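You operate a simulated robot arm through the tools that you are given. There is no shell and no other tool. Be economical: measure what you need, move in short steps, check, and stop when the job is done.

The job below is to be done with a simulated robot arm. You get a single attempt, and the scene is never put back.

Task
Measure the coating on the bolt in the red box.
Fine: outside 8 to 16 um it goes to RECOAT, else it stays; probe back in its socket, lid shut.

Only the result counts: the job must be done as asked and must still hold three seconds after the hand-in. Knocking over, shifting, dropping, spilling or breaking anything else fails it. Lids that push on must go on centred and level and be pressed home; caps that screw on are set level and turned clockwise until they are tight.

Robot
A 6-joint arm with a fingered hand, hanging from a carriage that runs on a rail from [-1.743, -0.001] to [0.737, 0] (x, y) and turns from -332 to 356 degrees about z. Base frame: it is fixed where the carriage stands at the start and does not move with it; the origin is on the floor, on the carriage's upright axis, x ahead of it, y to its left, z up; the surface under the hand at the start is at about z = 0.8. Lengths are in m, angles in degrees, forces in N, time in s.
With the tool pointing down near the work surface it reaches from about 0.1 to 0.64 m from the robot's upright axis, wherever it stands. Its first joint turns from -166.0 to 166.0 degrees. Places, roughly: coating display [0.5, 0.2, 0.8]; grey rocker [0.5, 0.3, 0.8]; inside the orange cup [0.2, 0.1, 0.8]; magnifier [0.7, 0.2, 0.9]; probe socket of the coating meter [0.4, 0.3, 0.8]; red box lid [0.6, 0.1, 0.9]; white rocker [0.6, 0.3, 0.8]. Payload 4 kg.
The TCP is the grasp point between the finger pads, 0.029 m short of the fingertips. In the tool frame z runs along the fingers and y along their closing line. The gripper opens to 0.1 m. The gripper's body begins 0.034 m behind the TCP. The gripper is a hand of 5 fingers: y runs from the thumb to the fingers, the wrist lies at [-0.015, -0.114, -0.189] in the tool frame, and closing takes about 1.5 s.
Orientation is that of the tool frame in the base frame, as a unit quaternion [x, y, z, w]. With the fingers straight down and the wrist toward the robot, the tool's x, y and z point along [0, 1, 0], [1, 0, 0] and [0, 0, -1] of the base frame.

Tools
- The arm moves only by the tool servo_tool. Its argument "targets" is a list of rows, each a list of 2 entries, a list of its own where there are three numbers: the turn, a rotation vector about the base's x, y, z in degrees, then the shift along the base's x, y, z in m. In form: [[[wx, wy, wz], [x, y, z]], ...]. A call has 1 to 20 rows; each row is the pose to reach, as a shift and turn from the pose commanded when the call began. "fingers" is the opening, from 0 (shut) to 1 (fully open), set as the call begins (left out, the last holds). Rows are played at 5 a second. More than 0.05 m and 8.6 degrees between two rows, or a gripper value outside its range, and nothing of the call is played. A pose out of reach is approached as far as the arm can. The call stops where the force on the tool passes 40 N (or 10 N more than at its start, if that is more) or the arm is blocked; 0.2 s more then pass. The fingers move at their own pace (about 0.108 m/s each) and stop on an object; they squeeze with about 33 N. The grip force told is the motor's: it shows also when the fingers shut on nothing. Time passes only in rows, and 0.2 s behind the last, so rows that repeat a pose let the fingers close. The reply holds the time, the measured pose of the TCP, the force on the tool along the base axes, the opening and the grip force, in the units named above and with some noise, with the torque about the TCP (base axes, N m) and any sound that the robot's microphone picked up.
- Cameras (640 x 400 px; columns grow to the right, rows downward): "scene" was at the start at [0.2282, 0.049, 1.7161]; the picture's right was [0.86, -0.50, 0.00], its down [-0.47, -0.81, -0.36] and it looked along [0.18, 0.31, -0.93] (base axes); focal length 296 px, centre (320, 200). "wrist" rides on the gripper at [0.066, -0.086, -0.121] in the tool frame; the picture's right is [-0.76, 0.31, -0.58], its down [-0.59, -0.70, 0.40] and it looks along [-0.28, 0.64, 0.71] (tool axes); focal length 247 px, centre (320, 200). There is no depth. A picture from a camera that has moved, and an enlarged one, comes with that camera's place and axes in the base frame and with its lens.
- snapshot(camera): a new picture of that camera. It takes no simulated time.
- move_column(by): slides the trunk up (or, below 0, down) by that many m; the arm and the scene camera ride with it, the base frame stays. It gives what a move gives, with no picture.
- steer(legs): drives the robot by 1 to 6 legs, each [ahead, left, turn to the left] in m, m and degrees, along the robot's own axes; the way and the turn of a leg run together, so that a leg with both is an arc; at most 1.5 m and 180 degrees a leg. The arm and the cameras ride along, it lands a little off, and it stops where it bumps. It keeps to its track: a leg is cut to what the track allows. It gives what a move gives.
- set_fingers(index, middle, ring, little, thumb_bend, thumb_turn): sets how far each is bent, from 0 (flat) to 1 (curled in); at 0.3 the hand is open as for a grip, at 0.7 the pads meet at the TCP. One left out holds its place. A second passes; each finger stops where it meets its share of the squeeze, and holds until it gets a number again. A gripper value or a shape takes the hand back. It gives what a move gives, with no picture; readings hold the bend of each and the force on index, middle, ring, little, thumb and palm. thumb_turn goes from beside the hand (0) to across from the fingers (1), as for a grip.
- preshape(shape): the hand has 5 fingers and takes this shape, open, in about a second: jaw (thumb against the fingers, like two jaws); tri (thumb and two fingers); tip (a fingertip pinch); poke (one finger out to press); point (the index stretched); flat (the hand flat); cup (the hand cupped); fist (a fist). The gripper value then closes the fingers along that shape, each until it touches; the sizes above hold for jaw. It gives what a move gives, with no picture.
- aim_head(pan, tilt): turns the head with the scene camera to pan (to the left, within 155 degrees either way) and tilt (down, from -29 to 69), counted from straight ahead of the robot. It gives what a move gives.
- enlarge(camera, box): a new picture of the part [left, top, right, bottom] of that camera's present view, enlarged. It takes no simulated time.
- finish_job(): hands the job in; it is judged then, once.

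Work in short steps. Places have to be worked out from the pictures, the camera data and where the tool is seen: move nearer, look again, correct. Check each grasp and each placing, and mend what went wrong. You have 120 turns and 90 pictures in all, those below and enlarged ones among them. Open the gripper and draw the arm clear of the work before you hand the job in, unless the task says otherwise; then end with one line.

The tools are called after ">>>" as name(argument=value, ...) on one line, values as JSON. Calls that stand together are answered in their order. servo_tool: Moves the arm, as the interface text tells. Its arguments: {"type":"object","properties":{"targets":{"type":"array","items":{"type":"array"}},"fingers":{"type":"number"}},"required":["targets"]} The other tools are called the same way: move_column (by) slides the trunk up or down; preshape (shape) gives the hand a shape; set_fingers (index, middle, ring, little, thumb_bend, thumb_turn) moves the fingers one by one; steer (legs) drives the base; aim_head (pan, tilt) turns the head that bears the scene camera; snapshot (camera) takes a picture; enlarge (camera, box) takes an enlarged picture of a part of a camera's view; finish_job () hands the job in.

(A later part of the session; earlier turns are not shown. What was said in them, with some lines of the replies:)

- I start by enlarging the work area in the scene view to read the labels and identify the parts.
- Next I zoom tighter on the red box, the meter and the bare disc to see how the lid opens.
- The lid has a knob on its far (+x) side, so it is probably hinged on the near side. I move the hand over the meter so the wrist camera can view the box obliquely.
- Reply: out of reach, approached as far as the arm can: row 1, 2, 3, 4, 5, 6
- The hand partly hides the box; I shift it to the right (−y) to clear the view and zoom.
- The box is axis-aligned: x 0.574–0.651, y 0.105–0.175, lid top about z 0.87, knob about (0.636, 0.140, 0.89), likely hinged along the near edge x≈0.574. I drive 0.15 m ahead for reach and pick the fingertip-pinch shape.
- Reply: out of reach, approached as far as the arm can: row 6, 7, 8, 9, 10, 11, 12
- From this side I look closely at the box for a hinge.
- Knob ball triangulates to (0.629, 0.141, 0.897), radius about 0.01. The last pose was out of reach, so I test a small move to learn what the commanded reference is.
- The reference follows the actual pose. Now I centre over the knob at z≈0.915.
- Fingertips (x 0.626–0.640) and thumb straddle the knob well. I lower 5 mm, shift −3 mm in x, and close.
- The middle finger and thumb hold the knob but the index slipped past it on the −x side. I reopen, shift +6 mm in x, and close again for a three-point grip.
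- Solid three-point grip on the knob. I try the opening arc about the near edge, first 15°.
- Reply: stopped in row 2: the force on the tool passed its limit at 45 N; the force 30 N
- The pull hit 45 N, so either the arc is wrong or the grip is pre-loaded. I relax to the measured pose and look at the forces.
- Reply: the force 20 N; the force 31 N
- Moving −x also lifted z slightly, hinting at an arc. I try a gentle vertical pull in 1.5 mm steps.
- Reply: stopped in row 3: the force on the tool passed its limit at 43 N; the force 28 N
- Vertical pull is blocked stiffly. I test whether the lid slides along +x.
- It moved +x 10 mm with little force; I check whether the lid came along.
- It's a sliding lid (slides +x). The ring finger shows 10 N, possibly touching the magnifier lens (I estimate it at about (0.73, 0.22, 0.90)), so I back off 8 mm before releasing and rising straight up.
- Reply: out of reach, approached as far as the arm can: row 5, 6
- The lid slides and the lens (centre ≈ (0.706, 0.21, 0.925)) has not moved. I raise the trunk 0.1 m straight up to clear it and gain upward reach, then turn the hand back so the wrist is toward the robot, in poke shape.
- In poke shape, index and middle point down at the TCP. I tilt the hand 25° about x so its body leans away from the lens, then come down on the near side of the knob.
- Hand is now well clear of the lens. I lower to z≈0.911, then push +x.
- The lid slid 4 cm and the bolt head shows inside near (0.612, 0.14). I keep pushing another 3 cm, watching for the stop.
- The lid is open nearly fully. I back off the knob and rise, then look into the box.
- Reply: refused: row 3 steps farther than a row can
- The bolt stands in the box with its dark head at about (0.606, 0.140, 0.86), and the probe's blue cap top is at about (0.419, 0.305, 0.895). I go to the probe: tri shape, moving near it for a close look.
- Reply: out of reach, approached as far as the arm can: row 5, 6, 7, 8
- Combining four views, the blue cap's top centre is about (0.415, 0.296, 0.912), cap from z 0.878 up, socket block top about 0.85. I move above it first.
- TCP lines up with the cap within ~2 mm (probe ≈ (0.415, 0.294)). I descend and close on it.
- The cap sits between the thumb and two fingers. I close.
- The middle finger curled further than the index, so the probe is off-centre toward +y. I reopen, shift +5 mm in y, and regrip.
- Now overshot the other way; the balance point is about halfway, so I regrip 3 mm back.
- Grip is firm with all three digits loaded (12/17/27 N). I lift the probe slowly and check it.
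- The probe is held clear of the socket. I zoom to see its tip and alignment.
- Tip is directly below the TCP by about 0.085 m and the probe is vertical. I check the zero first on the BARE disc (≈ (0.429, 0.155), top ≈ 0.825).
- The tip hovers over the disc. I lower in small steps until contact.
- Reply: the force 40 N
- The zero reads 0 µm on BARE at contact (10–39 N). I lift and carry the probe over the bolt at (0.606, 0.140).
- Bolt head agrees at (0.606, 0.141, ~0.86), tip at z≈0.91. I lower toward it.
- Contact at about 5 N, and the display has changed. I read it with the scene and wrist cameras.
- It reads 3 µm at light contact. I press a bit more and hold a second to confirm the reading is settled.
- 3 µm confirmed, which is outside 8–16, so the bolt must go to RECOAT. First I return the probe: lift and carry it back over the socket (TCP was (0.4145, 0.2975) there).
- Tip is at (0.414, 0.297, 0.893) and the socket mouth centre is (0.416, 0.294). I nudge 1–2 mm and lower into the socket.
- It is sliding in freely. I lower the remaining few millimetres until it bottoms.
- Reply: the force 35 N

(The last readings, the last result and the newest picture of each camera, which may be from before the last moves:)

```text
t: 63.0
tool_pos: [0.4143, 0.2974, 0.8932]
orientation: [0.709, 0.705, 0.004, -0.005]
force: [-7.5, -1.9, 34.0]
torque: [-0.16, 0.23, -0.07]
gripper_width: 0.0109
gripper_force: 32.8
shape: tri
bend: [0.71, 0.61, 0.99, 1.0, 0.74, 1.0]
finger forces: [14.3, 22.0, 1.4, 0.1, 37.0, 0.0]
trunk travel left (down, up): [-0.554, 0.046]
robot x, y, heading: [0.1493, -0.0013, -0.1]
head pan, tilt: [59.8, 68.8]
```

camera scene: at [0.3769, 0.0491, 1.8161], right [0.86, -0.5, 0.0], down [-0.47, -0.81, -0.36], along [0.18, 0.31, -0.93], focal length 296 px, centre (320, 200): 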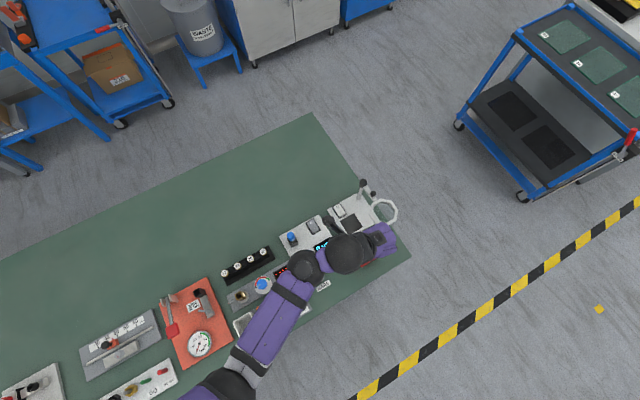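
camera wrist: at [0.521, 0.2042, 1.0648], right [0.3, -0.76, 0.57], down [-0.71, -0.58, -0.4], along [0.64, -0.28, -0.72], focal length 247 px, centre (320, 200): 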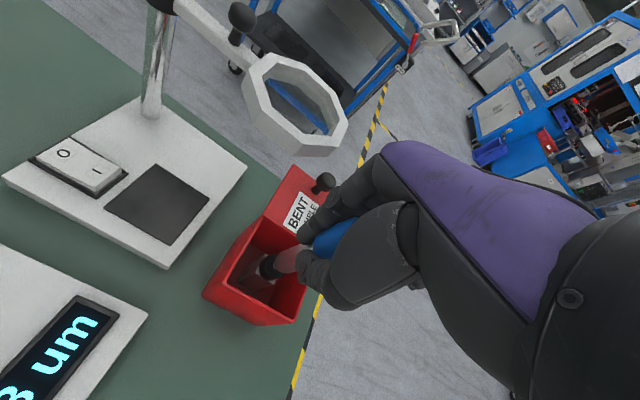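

Bottomed in the socket. I release, rise straight up, and check.

>>> servo_tool(targets=[[[0, 0, 0], [0, 0, 0.002]], [[0, 0, 0], [0, 0, 0.002]], [[0, 0, 0], [0, 0, 0.002]], [[0, 0, 0], [0, 0, 0.002]], [[0, 0, 0], [0, 0, 0.03]], [[0, 0, 0], [0, 0, 0.07]], [[0, 0, 0], [0, 0, 0.09]], [[0, 0, 0], [0, 0, 0.09]]], fingers=0.6)

>>> enlarge(camera="wrist", box=[205, 160, 405, 340])

```text
t: 64.8
tool_pos: [0.416, 0.2956, 0.9817]
orientation: [0.709, 0.706, 0.003, -0.004]
force: [0.8, -0.1, -0.6]
torque: [-0.02, 0.03, 0.01]
gripper_width: 0.06
gripper_force: 0.0
shape: tri
bend: [0.39, 0.39, 0.99, 1.0, 0.3, 1.0]
finger forces: [0.0, 0.1, 0.0, 0.1, 0.0, 0.1]
trunk travel left (down, up): [-0.554, 0.046]
robot x, y, heading: [0.1485, -0.0008, 0.0]
head pan, tilt: [59.8, 68.8]
```

```text
2.22 times, centred on (305, 250) of wrist
camera zoom: at [0.3297, 0.3597, 1.103], right [0.3, -0.76, 0.57], down [-0.71, -0.58, -0.4], along [0.64, -0.28, -0.72], focal length 549 px, centre (353, 89)
```

zoom: 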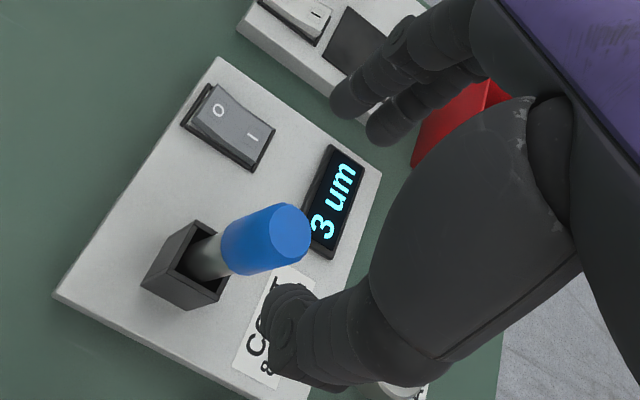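

Probe is seated and the display holds 3 µm. The bolt sits in a tight box, so I use the fingertip pinch with the hand turned −45° about z (fingers on the box diagonal), moving to hover over the bolt.

>>> preshape(shape="tip")

>>> servo_tool(targets=[[[0, 0, 0], [0, 0, 0.01]], [[0, 0, -7.5], [0.031, -0.025, 0.01]], [[0, 0, -15], [0.062, -0.05, 0.01]], [[0, 0, -22.5], [0.093, -0.076, 0.01]], [[0, 0, -30], [0.124, -0.102, 0.01]], [[0, 0, -37.5], [0.156, -0.128, 0.0]], [[0, 0, -45], [0.19, -0.155, -0.01]], [[0, 0, -45], [0.19, -0.155, -0.02]], [[0, 0, -45], [0.19, -0.155, -0.02]]], fingers=0.4)

>>> snapshot(camera="wrist")

```text
t: 65.7
tool_pos: [0.4159, 0.294, 0.9807]
orientation: [0.709, 0.705, 0.001, -0.005]
force: [-0.2, 0.1, -0.6]
torque: [-0.05, -0.01, -0.03]
gripper_width: 0.0996
gripper_force: 0.0
shape: tip
bend: [0.3, 0.98, 0.99, 1.0, 0.3, 0.98]
finger forces: [0.0, 0.1, 0.0, 0.1, 0.0, 0.0]
trunk travel left (down, up): [-0.554, 0.046]
robot x, y, heading: [0.1487, -0.0015, -0.2]
head pan, tilt: [59.8, 68.8]
```

```text
t: 67.7
tool_pos: [0.6054, 0.1391, 0.9626]
orientation: [0.925, 0.38, 0.003, -0.003]
force: [0.1, 0.2, -0.1]
torque: [0.01, 0.0, 0.0]
gripper_width: 0.0409
gripper_force: 0.0
shape: tip
bend: [0.48, 0.98, 0.99, 1.0, 0.41, 1.0]
finger forces: [0.0, 0.0, 0.0, 0.0, 0.0, 0.0]
trunk travel left (down, up): [-0.554, 0.046]
robot x, y, heading: [0.1484, -0.0021, -0.2]
head pan, tilt: [59.8, 68.8]
```

```text
29 pictures are left
camera wrist: at [0.5911, 0.2455, 1.0836], right [-0.33, -0.75, 0.57], down [-0.91, 0.09, -0.4], along [0.25, -0.65, -0.72], focal length 247 px, centre (320, 200)
```

wrist: 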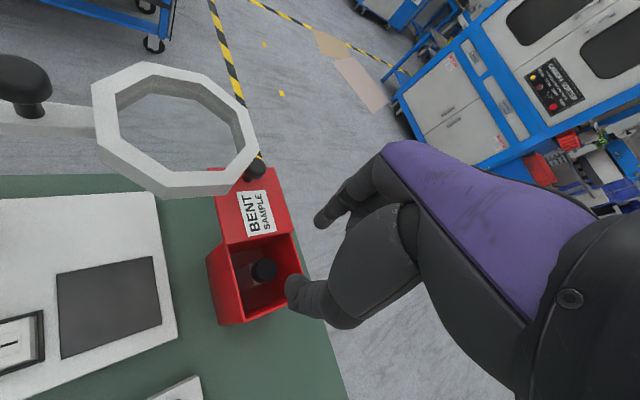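

Bolt head confirmed at (0.6065, 0.141). I narrow the opening a bit and lower to just above the rim, then look.

>>> servo_tool(targets=[[[0, 0, 0], [0.001, 0.002, -0.02]], [[0, 0, 0], [0.001, 0.002, -0.04]], [[0, 0, 0], [0.001, 0.002, -0.055]], [[0, 0, 0], [0.001, 0.002, -0.055]]], fingers=0.36)

>>> enlarge(camera="wrist", box=[205, 160, 375, 310])

```text
t: 68.7
tool_pos: [0.6078, 0.1433, 0.9068]
orientation: [0.925, 0.38, 0.003, -0.003]
force: [0.4, -1.0, 0.3]
torque: [-0.04, 0.04, -0.03]
gripper_width: 0.0365
gripper_force: 0.0
shape: tip
bend: [0.5, 0.98, 0.99, 1.0, 0.43, 1.0]
finger forces: [0.0, 0.1, 0.0, 0.1, 0.1, 0.0]
trunk travel left (down, up): [-0.554, 0.046]
robot x, y, heading: [0.1454, 0.0013, -0.1]
head pan, tilt: [59.8, 68.8]
```

```text
2.67 times, centred on (290, 235) of wrist
camera zoom: at [0.592, 0.2484, 1.0281], right [-0.32, -0.76, 0.57], down [-0.91, 0.09, -0.4], along [0.25, -0.65, -0.72], focal length 659 px, centre (400, 107)
```

zoom: 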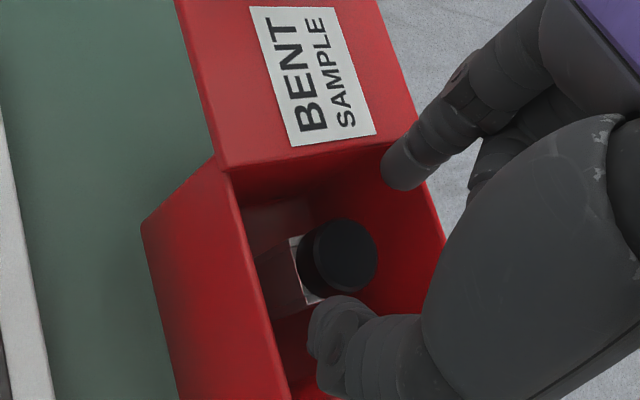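

The head centre is (0.606, 0.139); I shift (−2, −4) mm and lower so the tips sit below the head top.

>>> servo_tool(targets=[[[0, 0, 0], [-0.0018, -0.004, -0.005]], [[0, 0, 0], [-0.0018, -0.004, -0.012]], [[0, 0, 0], [-0.0018, -0.004, -0.019]], [[0, 0, 0], [-0.0018, -0.004, -0.026]], [[0, 0, 0], [-0.0018, -0.004, -0.026]]])

>>> enlarge(camera="wrist", box=[205, 160, 375, 310])

```text
t: 69.9
tool_pos: [0.6055, 0.1387, 0.8814]
orientation: [0.925, 0.381, 0.003, -0.004]
force: [0.8, 0.0, -0.1]
torque: [0.02, 0.03, -0.02]
gripper_width: 0.0361
gripper_force: 0.0
shape: tip
bend: [0.5, 0.98, 0.99, 1.0, 0.43, 1.0]
finger forces: [0.0, 0.0, 0.0, 0.0, 1.0, 0.0]
trunk travel left (down, up): [-0.554, 0.046]
robot x, y, heading: [0.1524, 0.0038, -0.1]
head pan, tilt: [59.8, 68.8]
```

```text
2.67 times, centred on (290, 235) of wrist
camera zoom: at [0.5903, 0.244, 1.0021], right [-0.32, -0.76, 0.57], down [-0.91, 0.09, -0.4], along [0.25, -0.65, -0.72], focal length 659 px, centre (400, 107)
```

zoom: 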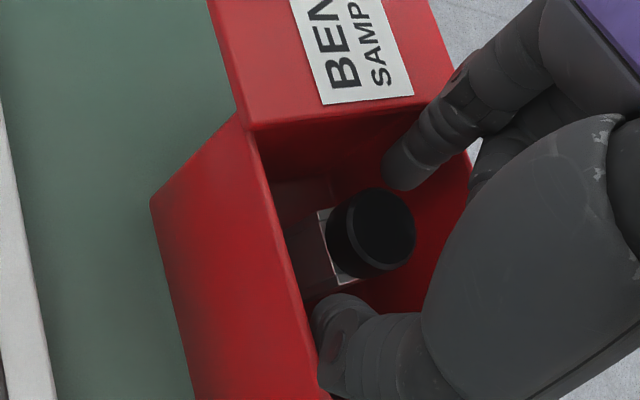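

Thumb and index straddle the head. I close the pinch.

>>> servo_tool(targets=[[[0, 0, 0], [0, 0, 0]], [[0, 0, 0], [0, 0, 0]], [[0, 0, 0], [0, 0, 0]], [[0, 0, 0], [0, 0, 0]], [[0, 0, 0], [0, 0, 0]], [[0, 0, 0], [0, 0, 0]]], fingers=0)

>>> enlarge(camera="wrist", box=[205, 160, 375, 310])

```text
t: 71.3
tool_pos: [0.6033, 0.1388, 0.8813]
orientation: [0.925, 0.381, 0.003, -0.004]
force: [-0.3, -0.5, -1.2]
torque: [-0.05, 0.01, -0.01]
gripper_width: 0.0188
gripper_force: 32.9
shape: tip
bend: [0.65, 1.0, 1.0, 1.0, 0.74, 1.0]
finger forces: [29.1, 0.1, 0.1, 0.0, 28.3, 0.0]
trunk travel left (down, up): [-0.554, 0.046]
robot x, y, heading: [0.1497, 0.002, 0.2]
head pan, tilt: [59.8, 68.8]
```

```text
2.67 times, centred on (290, 235) of wrist
camera zoom: at [0.5901, 0.2439, 1.0019], right [-0.32, -0.76, 0.57], down [-0.91, 0.09, -0.4], along [0.25, -0.65, -0.72], focal length 659 px, centre (400, 107)
```

zoom: 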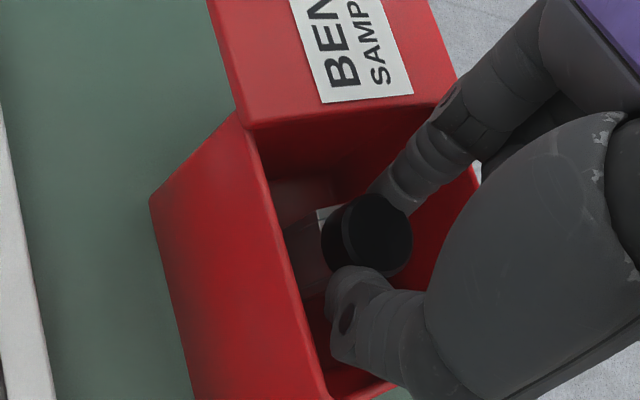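

Head is pinched (29/28 N). I lift straight up 10 cm.

>>> servo_tool(targets=[[[0, 0, 0], [0, 0, 0.008]], [[0, 0, 0], [0, 0, 0.02]], [[0, 0, 0], [0, 0, 0.035]], [[0, 0, 0], [0, 0, 0.055]], [[0, 0, 0], [0, 0, 0.08]], [[0, 0, 0], [0, 0, 0.1]], [[0, 0, 0], [0, 0, 0.1]]])

>>> enlarge(camera="wrist", box=[185, 150, 375, 330])

```text
t: 72.9
tool_pos: [0.6055, 0.1377, 0.9803]
orientation: [0.925, 0.38, 0.003, -0.003]
force: [0.8, -0.7, -1.0]
torque: [-0.02, -0.02, 0.02]
gripper_width: 0.0188
gripper_force: 32.9
shape: tip
bend: [0.65, 1.0, 1.0, 1.0, 0.74, 1.0]
finger forces: [28.3, 0.1, 0.0, 0.0, 28.3, 0.1]
trunk travel left (down, up): [-0.554, 0.046]
robot x, y, heading: [0.1508, 0.0025, -0.0]
head pan, tilt: [59.8, 68.8]
```

```text
2.22 times, centred on (280, 240) of wrist
camera zoom: at [0.5905, 0.2438, 1.1015], right [-0.32, -0.76, 0.57], down [-0.91, 0.09, -0.4], along [0.25, -0.65, -0.72], focal length 549 px, centre (409, 111)
```

zoom: 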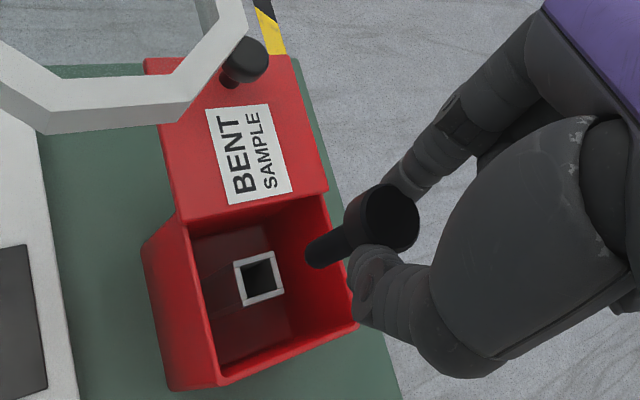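

The bolt (about 5.5 cm long) is out; bottom about 0.076 below TCP. The orange cup is at about (0.244, 0.130). I drive back 0.25 m so the cup is comfortably in reach, then look.

>>> steer(legs=[[-0.25, 0, 0]])

>>> snapshot(camera="wrist")

>>> snapshot(camera="scene")

```text
t: 74.7
tool_pos: [0.3561, 0.1387, 0.9802]
orientation: [0.925, 0.379, 0.004, -0.003]
force: [-0.3, 0.4, -0.7]
torque: [0.01, 0.0, 0.0]
gripper_width: 0.0185
gripper_force: 33.3
shape: tip
bend: [0.65, 1.0, 1.0, 1.0, 0.74, 1.0]
finger forces: [28.2, 0.0, 0.0, 0.1, 28.4, 0.0]
trunk travel left (down, up): [-0.554, 0.046]
robot x, y, heading: [-0.0987, 0.0003, 0.2]
head pan, tilt: [59.8, 68.8]
```

```text
24 pictures are left
camera wrist: at [0.342, 0.2433, 1.1015], right [-0.32, -0.76, 0.57], down [-0.91, 0.09, -0.4], along [0.25, -0.65, -0.72], focal length 247 px, centre (320, 200)
```

wrist: 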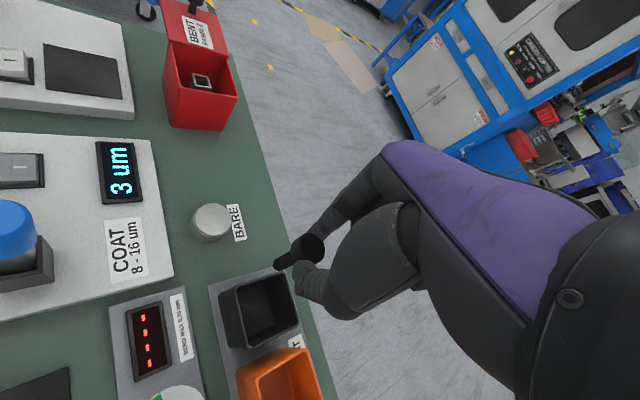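

```text
23 pictures are left
camera scene: at [0.128, 0.0488, 1.8161], right [0.86, -0.5, 0.0], down [-0.47, -0.8, -0.36], along [0.18, 0.31, -0.93], focal length 296 px, centre (320, 200)
```

scene: 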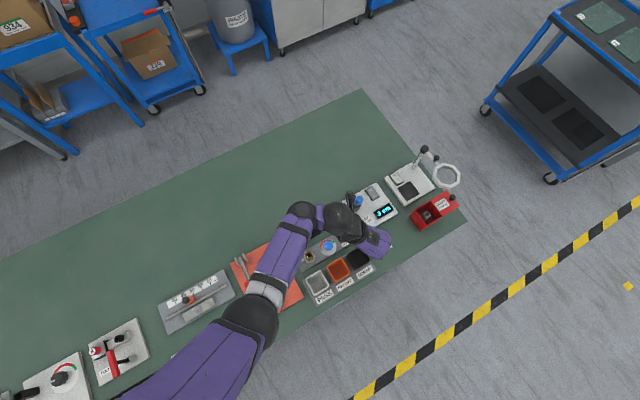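

The cup centre estimates agree at about (0.246, 0.132). I move over it and look.

>>> servo_tool(targets=[[[0, 0, 0], [-0.04, -0.002, 0]], [[0, 0, 0], [-0.08, -0.004, 0]], [[0, 0, 0], [-0.11, -0.0065, 0]], [[0, 0, 0], [-0.11, -0.0065, -0.015]], [[0, 0, 0], [-0.11, -0.0065, -0.015]]])

>>> snapshot(camera="wrist")

```text
t: 75.9
tool_pos: [0.2456, 0.1311, 0.9644]
orientation: [0.925, 0.38, 0.004, -0.003]
force: [-0.2, -0.6, -0.3]
torque: [0.0, 0.01, 0.0]
gripper_width: 0.0187
gripper_force: 33.9
shape: tip
bend: [0.65, 1.0, 1.0, 1.0, 0.74, 1.0]
finger forces: [28.2, 0.0, 0.0, 0.1, 28.2, 0.0]
out of reach, approached as far as the arm can: row 3
trunk travel left (down, up): [-0.554, 0.046]
robot x, y, heading: [-0.1001, 0.0044, 0.3]
head pan, tilt: [59.8, 68.8]
```

```text
22 pictures are left
camera wrist: at [0.2323, 0.2356, 1.086], right [-0.32, -0.76, 0.57], down [-0.91, 0.09, -0.4], along [0.25, -0.65, -0.72], focal length 247 px, centre (320, 200)
```

wrist: 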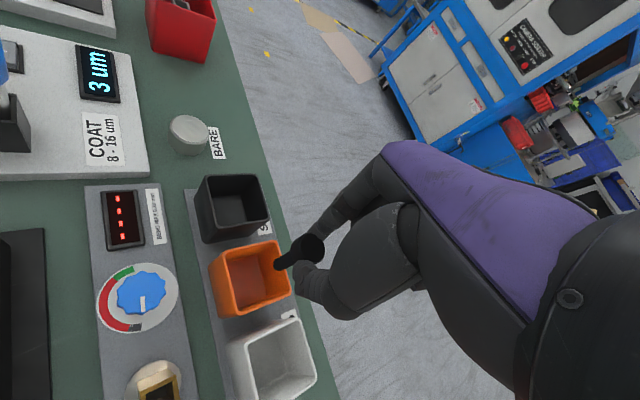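

The cup is right below; best centre (0.2465, 0.135). I lower the bolt into the cup.

>>> servo_tool(targets=[[[0, 0, 0], [0.001, 0.004, -0.015]], [[0, 0, 0], [0.001, 0.004, -0.03]], [[0, 0, 0], [0.001, 0.004, -0.045]], [[0, 0, 0], [0.001, 0.004, -0.06]], [[0, 0, 0], [0.001, 0.004, -0.068]], [[0, 0, 0], [0.001, 0.004, -0.068]]])

>>> enlarge(camera="wrist", box=[185, 150, 375, 330])

```text
t: 77.3
tool_pos: [0.2463, 0.1347, 0.8983]
orientation: [0.925, 0.379, 0.002, -0.003]
force: [0.8, 0.3, -0.8]
torque: [0.01, 0.0, 0.01]
gripper_width: 0.0186
gripper_force: 32.8
shape: tip
bend: [0.65, 1.0, 1.0, 1.0, 0.74, 1.0]
finger forces: [28.3, 0.0, 0.1, 0.0, 28.3, 0.1]
trunk travel left (down, up): [-0.554, 0.046]
robot x, y, heading: [-0.1007, 0.0004, -0.1]
head pan, tilt: [59.8, 68.8]
```

```text
2.22 times, centred on (280, 240) of wrist
camera zoom: at [0.2327, 0.2406, 1.0186], right [-0.32, -0.75, 0.57], down [-0.91, 0.09, -0.4], along [0.25, -0.65, -0.72], focal length 549 px, centre (409, 111)
```

zoom: 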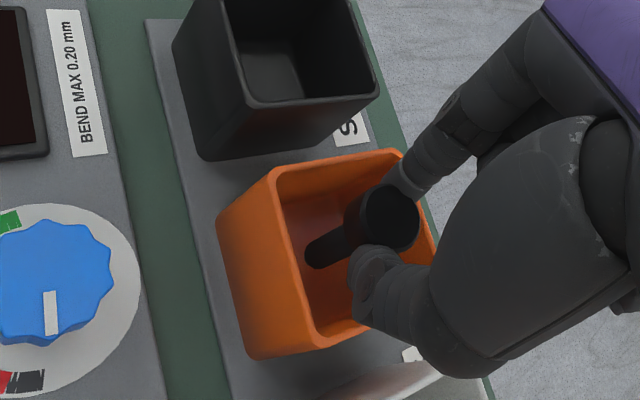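

The shank is inside the cup. I lower a little more until it touches.

>>> servo_tool(targets=[[[0, 0, 0], [0, 0, -0.003]], [[0, 0, 0], [0, 0, -0.006]], [[0, 0, 0], [0, 0, -0.009]], [[0, 0, 0], [0, 0, -0.009]]])

>>> enlarge(camera="wrist", box=[185, 150, 375, 330])

```text
t: 78.3
tool_pos: [0.2495, 0.1346, 0.889]
orientation: [0.925, 0.38, 0.004, -0.004]
force: [-0.2, -0.2, 0.0]
torque: [-0.04, -0.02, 0.0]
gripper_width: 0.0189
gripper_force: 33.0
shape: tip
bend: [0.65, 1.0, 1.0, 1.0, 0.74, 1.0]
finger forces: [28.4, 0.0, 0.0, 0.1, 28.3, 0.1]
trunk travel left (down, up): [-0.554, 0.046]
robot x, y, heading: [-0.102, 0.001, -0.3]
head pan, tilt: [59.8, 68.8]
```

```text
2.22 times, centred on (280, 240) of wrist
camera zoom: at [0.2332, 0.2407, 1.0096], right [-0.33, -0.76, 0.57], down [-0.91, 0.09, -0.4], along [0.25, -0.65, -0.72], focal length 549 px, centre (409, 111)
```

zoom: 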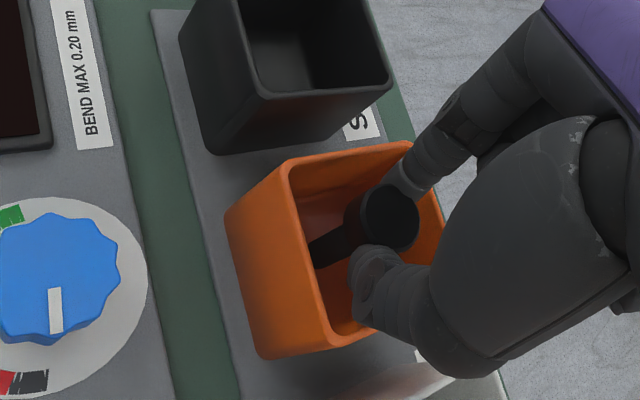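

The bolt is inside with nothing touching. I lower 4 mm more, open just enough to release, and rise.

>>> servo_tool(targets=[[[0, 0, 0], [-0.002, 0, -0.002]], [[0, 0, 0], [-0.002, 0, -0.004]], [[0, 0, 0], [-0.002, 0, -0.004]]])

>>> servo_tool(targets=[[[0, 0, 0], [0, 0, 0]], [[0, 0, 0], [0, 0, 0]], [[0, 0, 0], [0, 0, 0]], [[0, 0, 0], [0, 0, 0.01]], [[0, 0, 0], [0, 0, 0.03]], [[0, 0, 0], [0, 0, 0.06]], [[0, 0, 0], [0.03, 0, 0.08]], [[0, 0, 0], [0.06, 0, 0.09]]], fingers=0.33)

>>> snapshot(camera="wrist")

```text
t: 79.1
tool_pos: [0.2448, 0.1348, 0.8851]
orientation: [0.925, 0.38, 0.003, -0.003]
force: [-0.4, -0.3, -0.7]
torque: [-0.01, 0.03, 0.05]
gripper_width: 0.0188
gripper_force: 32.5
shape: tip
bend: [0.65, 1.0, 1.0, 1.0, 0.74, 1.0]
finger forces: [28.2, 0.1, 0.1, 0.0, 28.3, 0.0]
trunk travel left (down, up): [-0.554, 0.046]
robot x, y, heading: [-0.1015, -0.0025, -0.1]
head pan, tilt: [59.8, 68.8]
```

```text
t: 80.9
tool_pos: [0.3055, 0.1349, 0.9747]
orientation: [0.925, 0.379, 0.002, -0.003]
force: [-0.2, 0.0, 0.1]
torque: [0.03, -0.04, 0.02]
gripper_width: 0.0329
gripper_force: 0.1
shape: tip
bend: [0.52, 0.98, 0.99, 1.0, 0.44, 1.0]
finger forces: [0.0, 0.0, 0.0, 0.0, 0.0, 0.0]
trunk travel left (down, up): [-0.554, 0.046]
robot x, y, heading: [-0.099, 0.0002, -0.1]
head pan, tilt: [59.8, 68.8]
```

```text
19 pictures are left
camera wrist: at [0.2909, 0.2404, 1.0954], right [-0.32, -0.75, 0.57], down [-0.91, 0.09, -0.4], along [0.25, -0.65, -0.72], focal length 247 px, centre (320, 200)
```

wrist: 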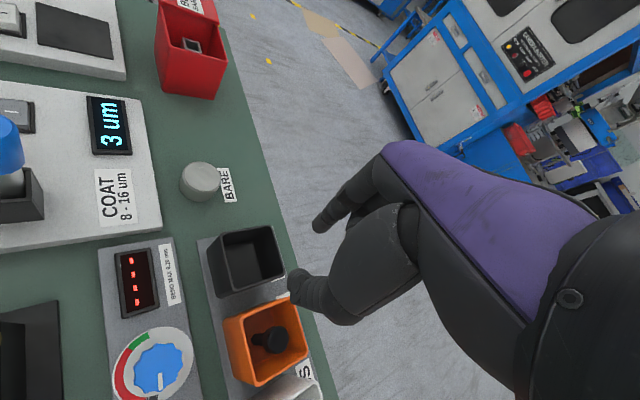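

The bolt rests in the RECOAT cup. Now to shut the lid: I drive forward again and turn the hand back to the standard heading.

>>> steer(legs=[[0.25, 0, 0]])

>>> servo_tool(targets=[[[0, 0, 7.5], [0, 0, 0.01]], [[0, 0, 15], [0, 0, 0.02]], [[0, 0, 22.5], [0, 0, 0.03]], [[0, 0, 30], [0.01, 0, 0.04]], [[0, 0, 37.5], [0.03, 0, 0.04]], [[0, 0, 45], [0.05, 0, 0.04]], [[0, 0, 45], [0.05, 0, 0.04]]], fingers=0.45)

>>> servo_tool(targets=[[[6, 0, 0], [0.01, 0, 0]], [[12, 0, 0], [0.02, 0, 0]], [[18, 0, 0], [0.03, 0, 0]], [[24, 0, 0], [0.03, 0, 0]], [[25, 0, 0], [0.03, 0, 0]], [[25, 0, 0], [0.03, 0, 0]]])

>>> snapshot(camera="wrist")

>>> enlarge(camera="scene", box=[320, 170, 430, 270])

```text
t: 82.7
tool_pos: [0.554, 0.1357, 0.9747]
orientation: [0.925, 0.381, 0.002, -0.003]
force: [0.5, 0.7, 0.5]
torque: [-0.02, -0.01, 0.01]
gripper_width: 0.0328
gripper_force: 0.0
shape: tip
bend: [0.52, 0.98, 0.99, 1.0, 0.44, 1.0]
finger forces: [0.0, 0.0, 0.1, 0.0, 0.0, 0.0]
trunk travel left (down, up): [-0.554, 0.046]
robot x, y, heading: [0.1457, 0.001, -0.1]
head pan, tilt: [59.8, 68.8]
```

```text
t: 84.3
tool_pos: [0.6051, 0.1347, 1.0144]
orientation: [0.709, 0.705, 0.0, -0.004]
force: [-0.7, 0.1, -0.1]
torque: [-0.03, 0.02, -0.01]
gripper_width: 0.0447
gripper_force: 0.0
shape: tip
bend: [0.46, 0.98, 0.99, 1.0, 0.4, 1.0]
finger forces: [0.0, 0.0, 0.0, 0.0, 0.1, 0.1]
trunk travel left (down, up): [-0.554, 0.046]
robot x, y, heading: [0.1495, -0.0006, -0.2]
head pan, tilt: [59.8, 68.8]
```

```text
t: 85.7
tool_pos: [0.6341, 0.135, 1.0147]
orientation: [0.691, 0.688, 0.155, -0.158]
force: [0.1, -0.4, -0.5]
torque: [0.0, 0.02, -0.02]
gripper_width: 0.0447
gripper_force: 0.2
shape: tip
bend: [0.46, 0.98, 0.99, 1.0, 0.4, 1.0]
finger forces: [0.0, 0.0, 0.0, 0.0, 0.1, 0.0]
trunk travel left (down, up): [-0.554, 0.046]
robot x, y, heading: [0.1458, 0.0011, 0.0]
head pan, tilt: [59.8, 68.8]
```

```text
18 pictures are left
camera wrist: at [0.5494, 0.1422, 1.1514], right [0.3, -0.93, 0.19], down [-0.71, -0.36, -0.61], along [0.64, 0.05, -0.77], focal length 247 px, centre (320, 200)
```

wrist: 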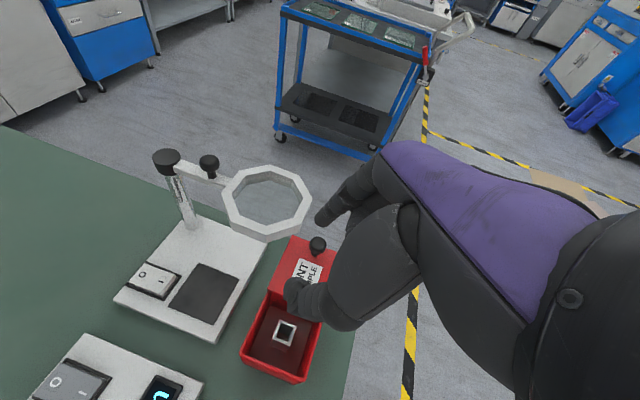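

```text
4.00 times, centred on (375, 220) of scene
camera zoom: at [0.3775, 0.049, 1.8161], right [0.86, -0.5, 0.0], down [-0.47, -0.81, -0.36], along [0.18, 0.31, -0.93], focal length 1184 px, centre (100, 120)
```

zoom: 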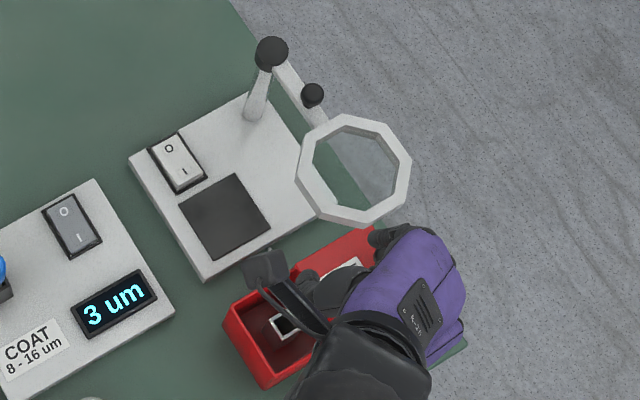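

The knob is at (0.698, 0.140, 0.897). I move over it with thumb and index straddling in x and lower partway.

>>> servo_tool(targets=[[[0, 0, 0], [0.033, -0.003, 0]], [[0, 0, 0], [0.066, -0.004, -0.01]], [[0, 0, 0], [0.066, -0.004, -0.04]], [[0, 0, 0], [0.066, -0.004, -0.07]], [[0, 0, 0], [0.066, -0.004, -0.07]]])

>>> enlarge(camera="wrist", box=[160, 100, 400, 320])

>>> enlarge(camera="scene", box=[350, 180, 430, 260])

```text
t: 86.9
tool_pos: [0.701, 0.1309, 0.9447]
orientation: [0.692, 0.688, 0.153, -0.157]
force: [-0.8, -0.8, 0.9]
torque: [0.0, 0.01, 0.01]
gripper_width: 0.0446
gripper_force: 0.1
shape: tip
bend: [0.46, 0.98, 0.99, 1.0, 0.4, 1.0]
finger forces: [0.0, 0.0, 0.0, 0.0, 0.1, 0.0]
trunk travel left (down, up): [-0.554, 0.046]
robot x, y, heading: [0.1522, 0.0032, 0.1]
head pan, tilt: [59.8, 68.8]
```

```text
1.82 times, centred on (280, 210) of wrist
camera zoom: at [0.6158, 0.1388, 1.0818], right [0.3, -0.93, 0.19], down [-0.71, -0.36, -0.61], along [0.64, 0.05, -0.77], focal length 449 px, centre (393, 182)
```

zoom: 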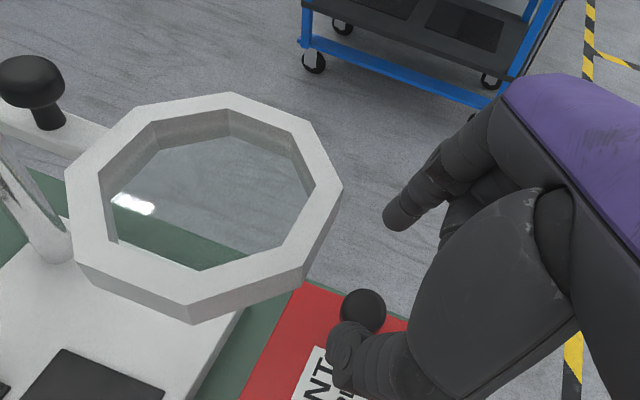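

```text
5.00 times, centred on (390, 220) of scene
camera zoom: at [0.3775, 0.0491, 1.8161], right [0.86, -0.5, 0.0], down [-0.47, -0.81, -0.36], along [0.18, 0.31, -0.93], focal length 1479 px, centre (-30, 100)
```

zoom: 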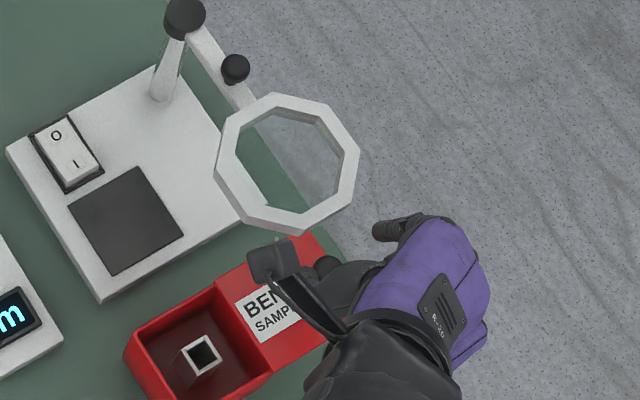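

Hand is clear of the lens and straddles the knob. I lower the rest of the way, then draw −x with the index behind the knob.

>>> servo_tool(targets=[[[0, 0, 0], [0.002, 0, -0.013]], [[0, 0, 0], [0.002, 0, -0.026]], [[0, 0, 0], [0.002, 0, -0.037]], [[0, 0, 0], [0.002, 0, -0.037]]])

>>> servo_tool(targets=[[[0, 0, 0], [-0.01, 0, 0]], [[0, 0, 0], [-0.02, 0, 0]], [[0, 0, 0], [-0.03, 0, 0]], [[0, 0, 0], [-0.04, 0, 0]], [[0, 0, 0], [-0.04, 0, 0]]])

>>> enlarge(camera="wrist", box=[160, 130, 400, 350])

```text
t: 87.9
tool_pos: [0.702, 0.1315, 0.9078]
orientation: [0.691, 0.689, 0.154, -0.156]
force: [-0.3, 0.6, -0.3]
torque: [0.0, 0.01, -0.01]
gripper_width: 0.0448
gripper_force: 0.1
shape: tip
bend: [0.46, 0.98, 0.99, 1.0, 0.4, 1.0]
finger forces: [0.0, 0.1, 0.0, 0.0, 0.0, 0.0]
trunk travel left (down, up): [-0.554, 0.046]
robot x, y, heading: [0.1477, 0.0002, -0.2]
head pan, tilt: [59.8, 68.8]
```

```text
t: 89.1
tool_pos: [0.6625, 0.1322, 0.9079]
orientation: [0.692, 0.688, 0.154, -0.158]
force: [1.3, 0.5, 0.4]
torque: [0.0, -0.01, 0.02]
gripper_width: 0.0452
gripper_force: 0.1
shape: tip
bend: [0.46, 0.98, 0.99, 1.0, 0.4, 1.0]
finger forces: [0.1, 0.0, 0.0, 0.0, 0.0, 0.1]
trunk travel left (down, up): [-0.554, 0.046]
robot x, y, heading: [0.1489, 0.0023, -0.2]
head pan, tilt: [59.8, 68.8]
```

```text
1.82 times, centred on (280, 240) of wrist
camera zoom: at [0.5771, 0.1388, 1.0447], right [0.3, -0.93, 0.19], down [-0.71, -0.36, -0.61], along [0.64, 0.05, -0.77], focal length 449 px, centre (393, 127)
```

zoom: 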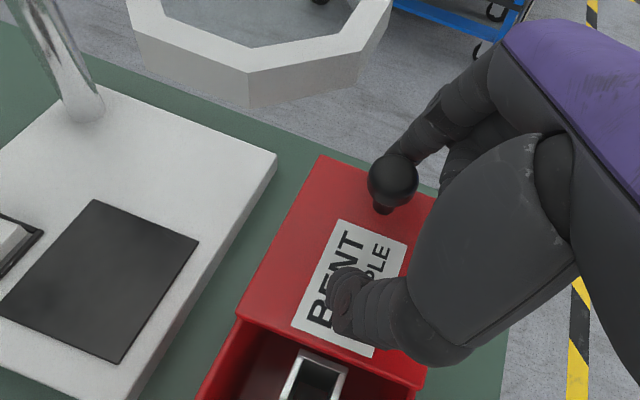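

The lid follows. I continue −x until it seats.

>>> servo_tool(targets=[[[0, 0, 0], [-0.01, 0, 0]], [[0, 0, 0], [-0.02, 0, 0]], [[0, 0, 0], [-0.03, 0, 0]], [[0, 0, 0], [-0.038, 0, 0]], [[0, 0, 0], [-0.042, 0, 0]], [[0, 0, 0], [-0.046, 0, 0]], [[0, 0, 0], [-0.05, 0, 0]], [[0, 0, 0], [-0.054, 0, 0]]])

>>> enlarge(camera="wrist", box=[160, 130, 400, 350])

```text
t: 90.9
tool_pos: [0.6097, 0.1319, 0.9074]
orientation: [0.692, 0.688, 0.155, -0.157]
force: [5.0, 0.1, -0.2]
torque: [-0.01, -0.05, -0.03]
gripper_width: 0.0482
gripper_force: 0.0
shape: tip
bend: [0.42, 0.98, 0.99, 1.0, 0.4, 1.0]
finger forces: [5.2, 0.1, 0.1, 0.0, 0.0, 0.1]
trunk travel left (down, up): [-0.554, 0.046]
robot x, y, heading: [0.1502, -0.0018, 0.2]
head pan, tilt: [59.8, 68.8]
```

```text
1.82 times, centred on (280, 240) of wrist
camera zoom: at [0.5245, 0.1387, 1.0453], right [0.3, -0.93, 0.19], down [-0.71, -0.36, -0.61], along [0.64, 0.05, -0.77], focal length 449 px, centre (393, 127)
```

zoom: 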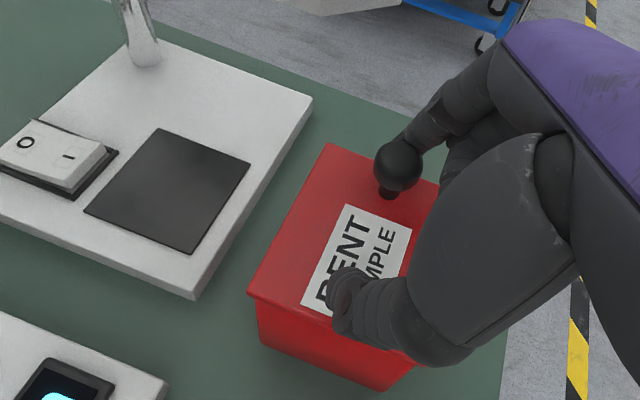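

The lid looks shut and resists. I press another 6 mm to make sure it is home, then retreat straight up.

>>> servo_tool(targets=[[[0, 0, 0], [-0.003, 0, 0]], [[0, 0, 0], [-0.006, 0, 0]], [[0, 0, 0], [-0.006, 0, 0]]])

>>> servo_tool(targets=[[[0, 0, 0], [0.006, 0, 0]], [[0, 0, 0], [0.008, 0, 0]], [[0, 0, 0], [0.006, 0, 0.02]], [[0, 0, 0], [0.006, 0, 0.05]], [[0, 0, 0], [0.0, 0, 0.09]], [[-7, 0, 0], [-0.03, -0.01, 0.11]], [[-14, 0, 0], [-0.06, -0.02, 0.12]], [[-21, 0, 0], [-0.1, -0.03, 0.12]], [[-25, 0, 0], [-0.14, -0.04, 0.12]], [[-25, 0, 0], [-0.14, -0.04, 0.12]]])

>>> snapshot(camera="wrist")

```text
t: 91.7
tool_pos: [0.605, 0.1328, 0.9092]
orientation: [0.691, 0.688, 0.155, -0.157]
force: [10.2, 1.5, -0.5]
torque: [0.02, -0.03, -0.08]
gripper_width: 0.0489
gripper_force: 0.0
shape: tip
bend: [0.39, 0.98, 0.99, 1.0, 0.4, 1.0]
finger forces: [9.8, 0.0, 0.0, 0.0, 0.1, 0.0]
trunk travel left (down, up): [-0.554, 0.046]
robot x, y, heading: [0.1504, 0.0013, -0.1]
head pan, tilt: [59.8, 68.8]
```

```text
t: 93.9
tool_pos: [0.4612, 0.0921, 1.0267]
orientation: [0.709, 0.706, 0.001, -0.004]
force: [0.1, -0.6, -0.4]
torque: [-0.04, -0.01, -0.02]
gripper_width: 0.0453
gripper_force: 0.1
shape: tip
bend: [0.46, 0.98, 0.99, 1.0, 0.4, 1.0]
finger forces: [0.1, 0.1, 0.0, 0.0, 0.0, 0.0]
trunk travel left (down, up): [-0.554, 0.046]
robot x, y, heading: [0.1476, -0.0, -0.0]
head pan, tilt: [59.8, 68.8]
```

```text
12 pictures are left
camera wrist: at [0.3761, 0.1565, 1.1481], right [0.31, -0.76, 0.57], down [-0.71, -0.58, -0.4], along [0.64, -0.28, -0.72], focal length 247 px, centre (320, 200)
```

wrist: 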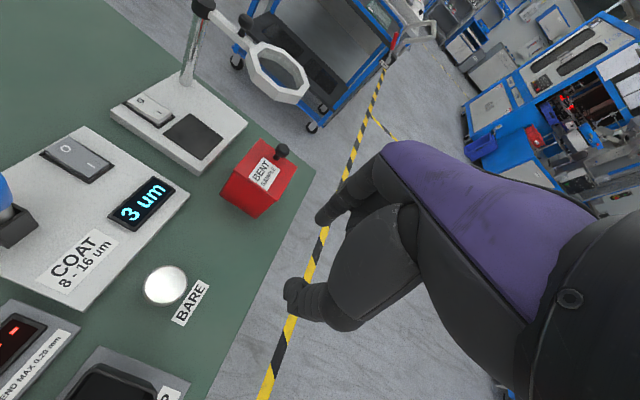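

I verify the lid, the whole station and the cup in close-ups.

>>> enlarge(camera="wrist", box=[200, 120, 320, 230])

>>> servo_tool(targets=[[[0, 0, 0], [0, -0.045, 0]], [[0, 0, 0], [0.0, -0.09, 0]], [[0, 0, 0], [0.0, -0.135, 0]], [[0, 0, 0], [0, -0.18, 0]]], fingers=1)

>>> enlarge(camera="scene", box=[220, 180, 420, 340])

```text
3.64 times, centred on (260, 175) of wrist
camera zoom: at [0.3761, 0.1565, 1.1481], right [0.31, -0.76, 0.57], down [-0.71, -0.58, -0.4], along [0.64, -0.28, -0.72], focal length 898 px, centre (538, 291)
```

zoom: 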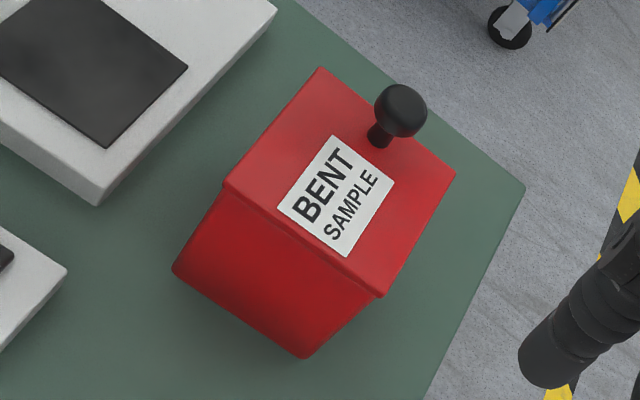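

```text
t: 94.9
tool_pos: [0.4622, -0.0885, 1.0277]
orientation: [0.709, 0.705, 0.001, -0.005]
force: [-0.8, 0.8, -0.4]
torque: [-0.02, -0.05, 0.01]
gripper_width: 0.1001
gripper_force: 0.1
shape: tip
bend: [0.3, 0.98, 0.99, 1.0, 0.3, 0.98]
finger forces: [0.1, 0.1, 0.1, 0.0, 0.1, 0.0]
trunk travel left (down, up): [-0.554, 0.046]
robot x, y, heading: [0.1526, -0.0008, -0.0]
head pan, tilt: [59.8, 68.8]
```

```text
2.50 times, centred on (320, 260) of scene
camera zoom: at [0.3774, 0.0492, 1.8161], right [0.86, -0.5, 0.0], down [-0.47, -0.81, -0.36], along [0.18, 0.31, -0.93], focal length 740 px, centre (320, 50)
```

zoom: 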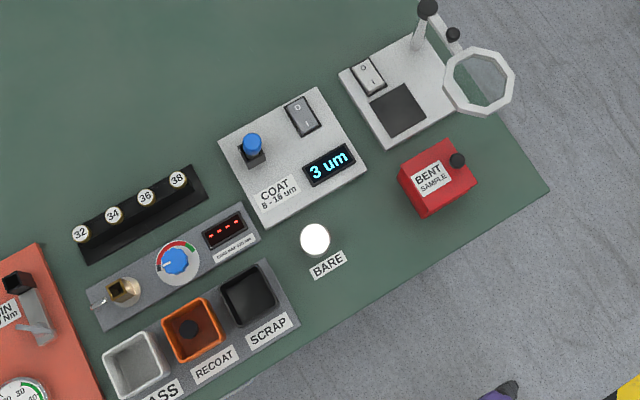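

Everything checks out: the lid is shut, the probe is in its socket, the bolt is in RECOAT, nothing else has moved, and the arm is clear with the hand open. I hand in.

>>> finish_job()

```text
The job is handed in.
```

The bolt's coating read 3 µm, below the 8–16 µm range, so I put it in the RECOAT cup. The probe is back in its socket, the red box lid is shut, and the job is handed in.
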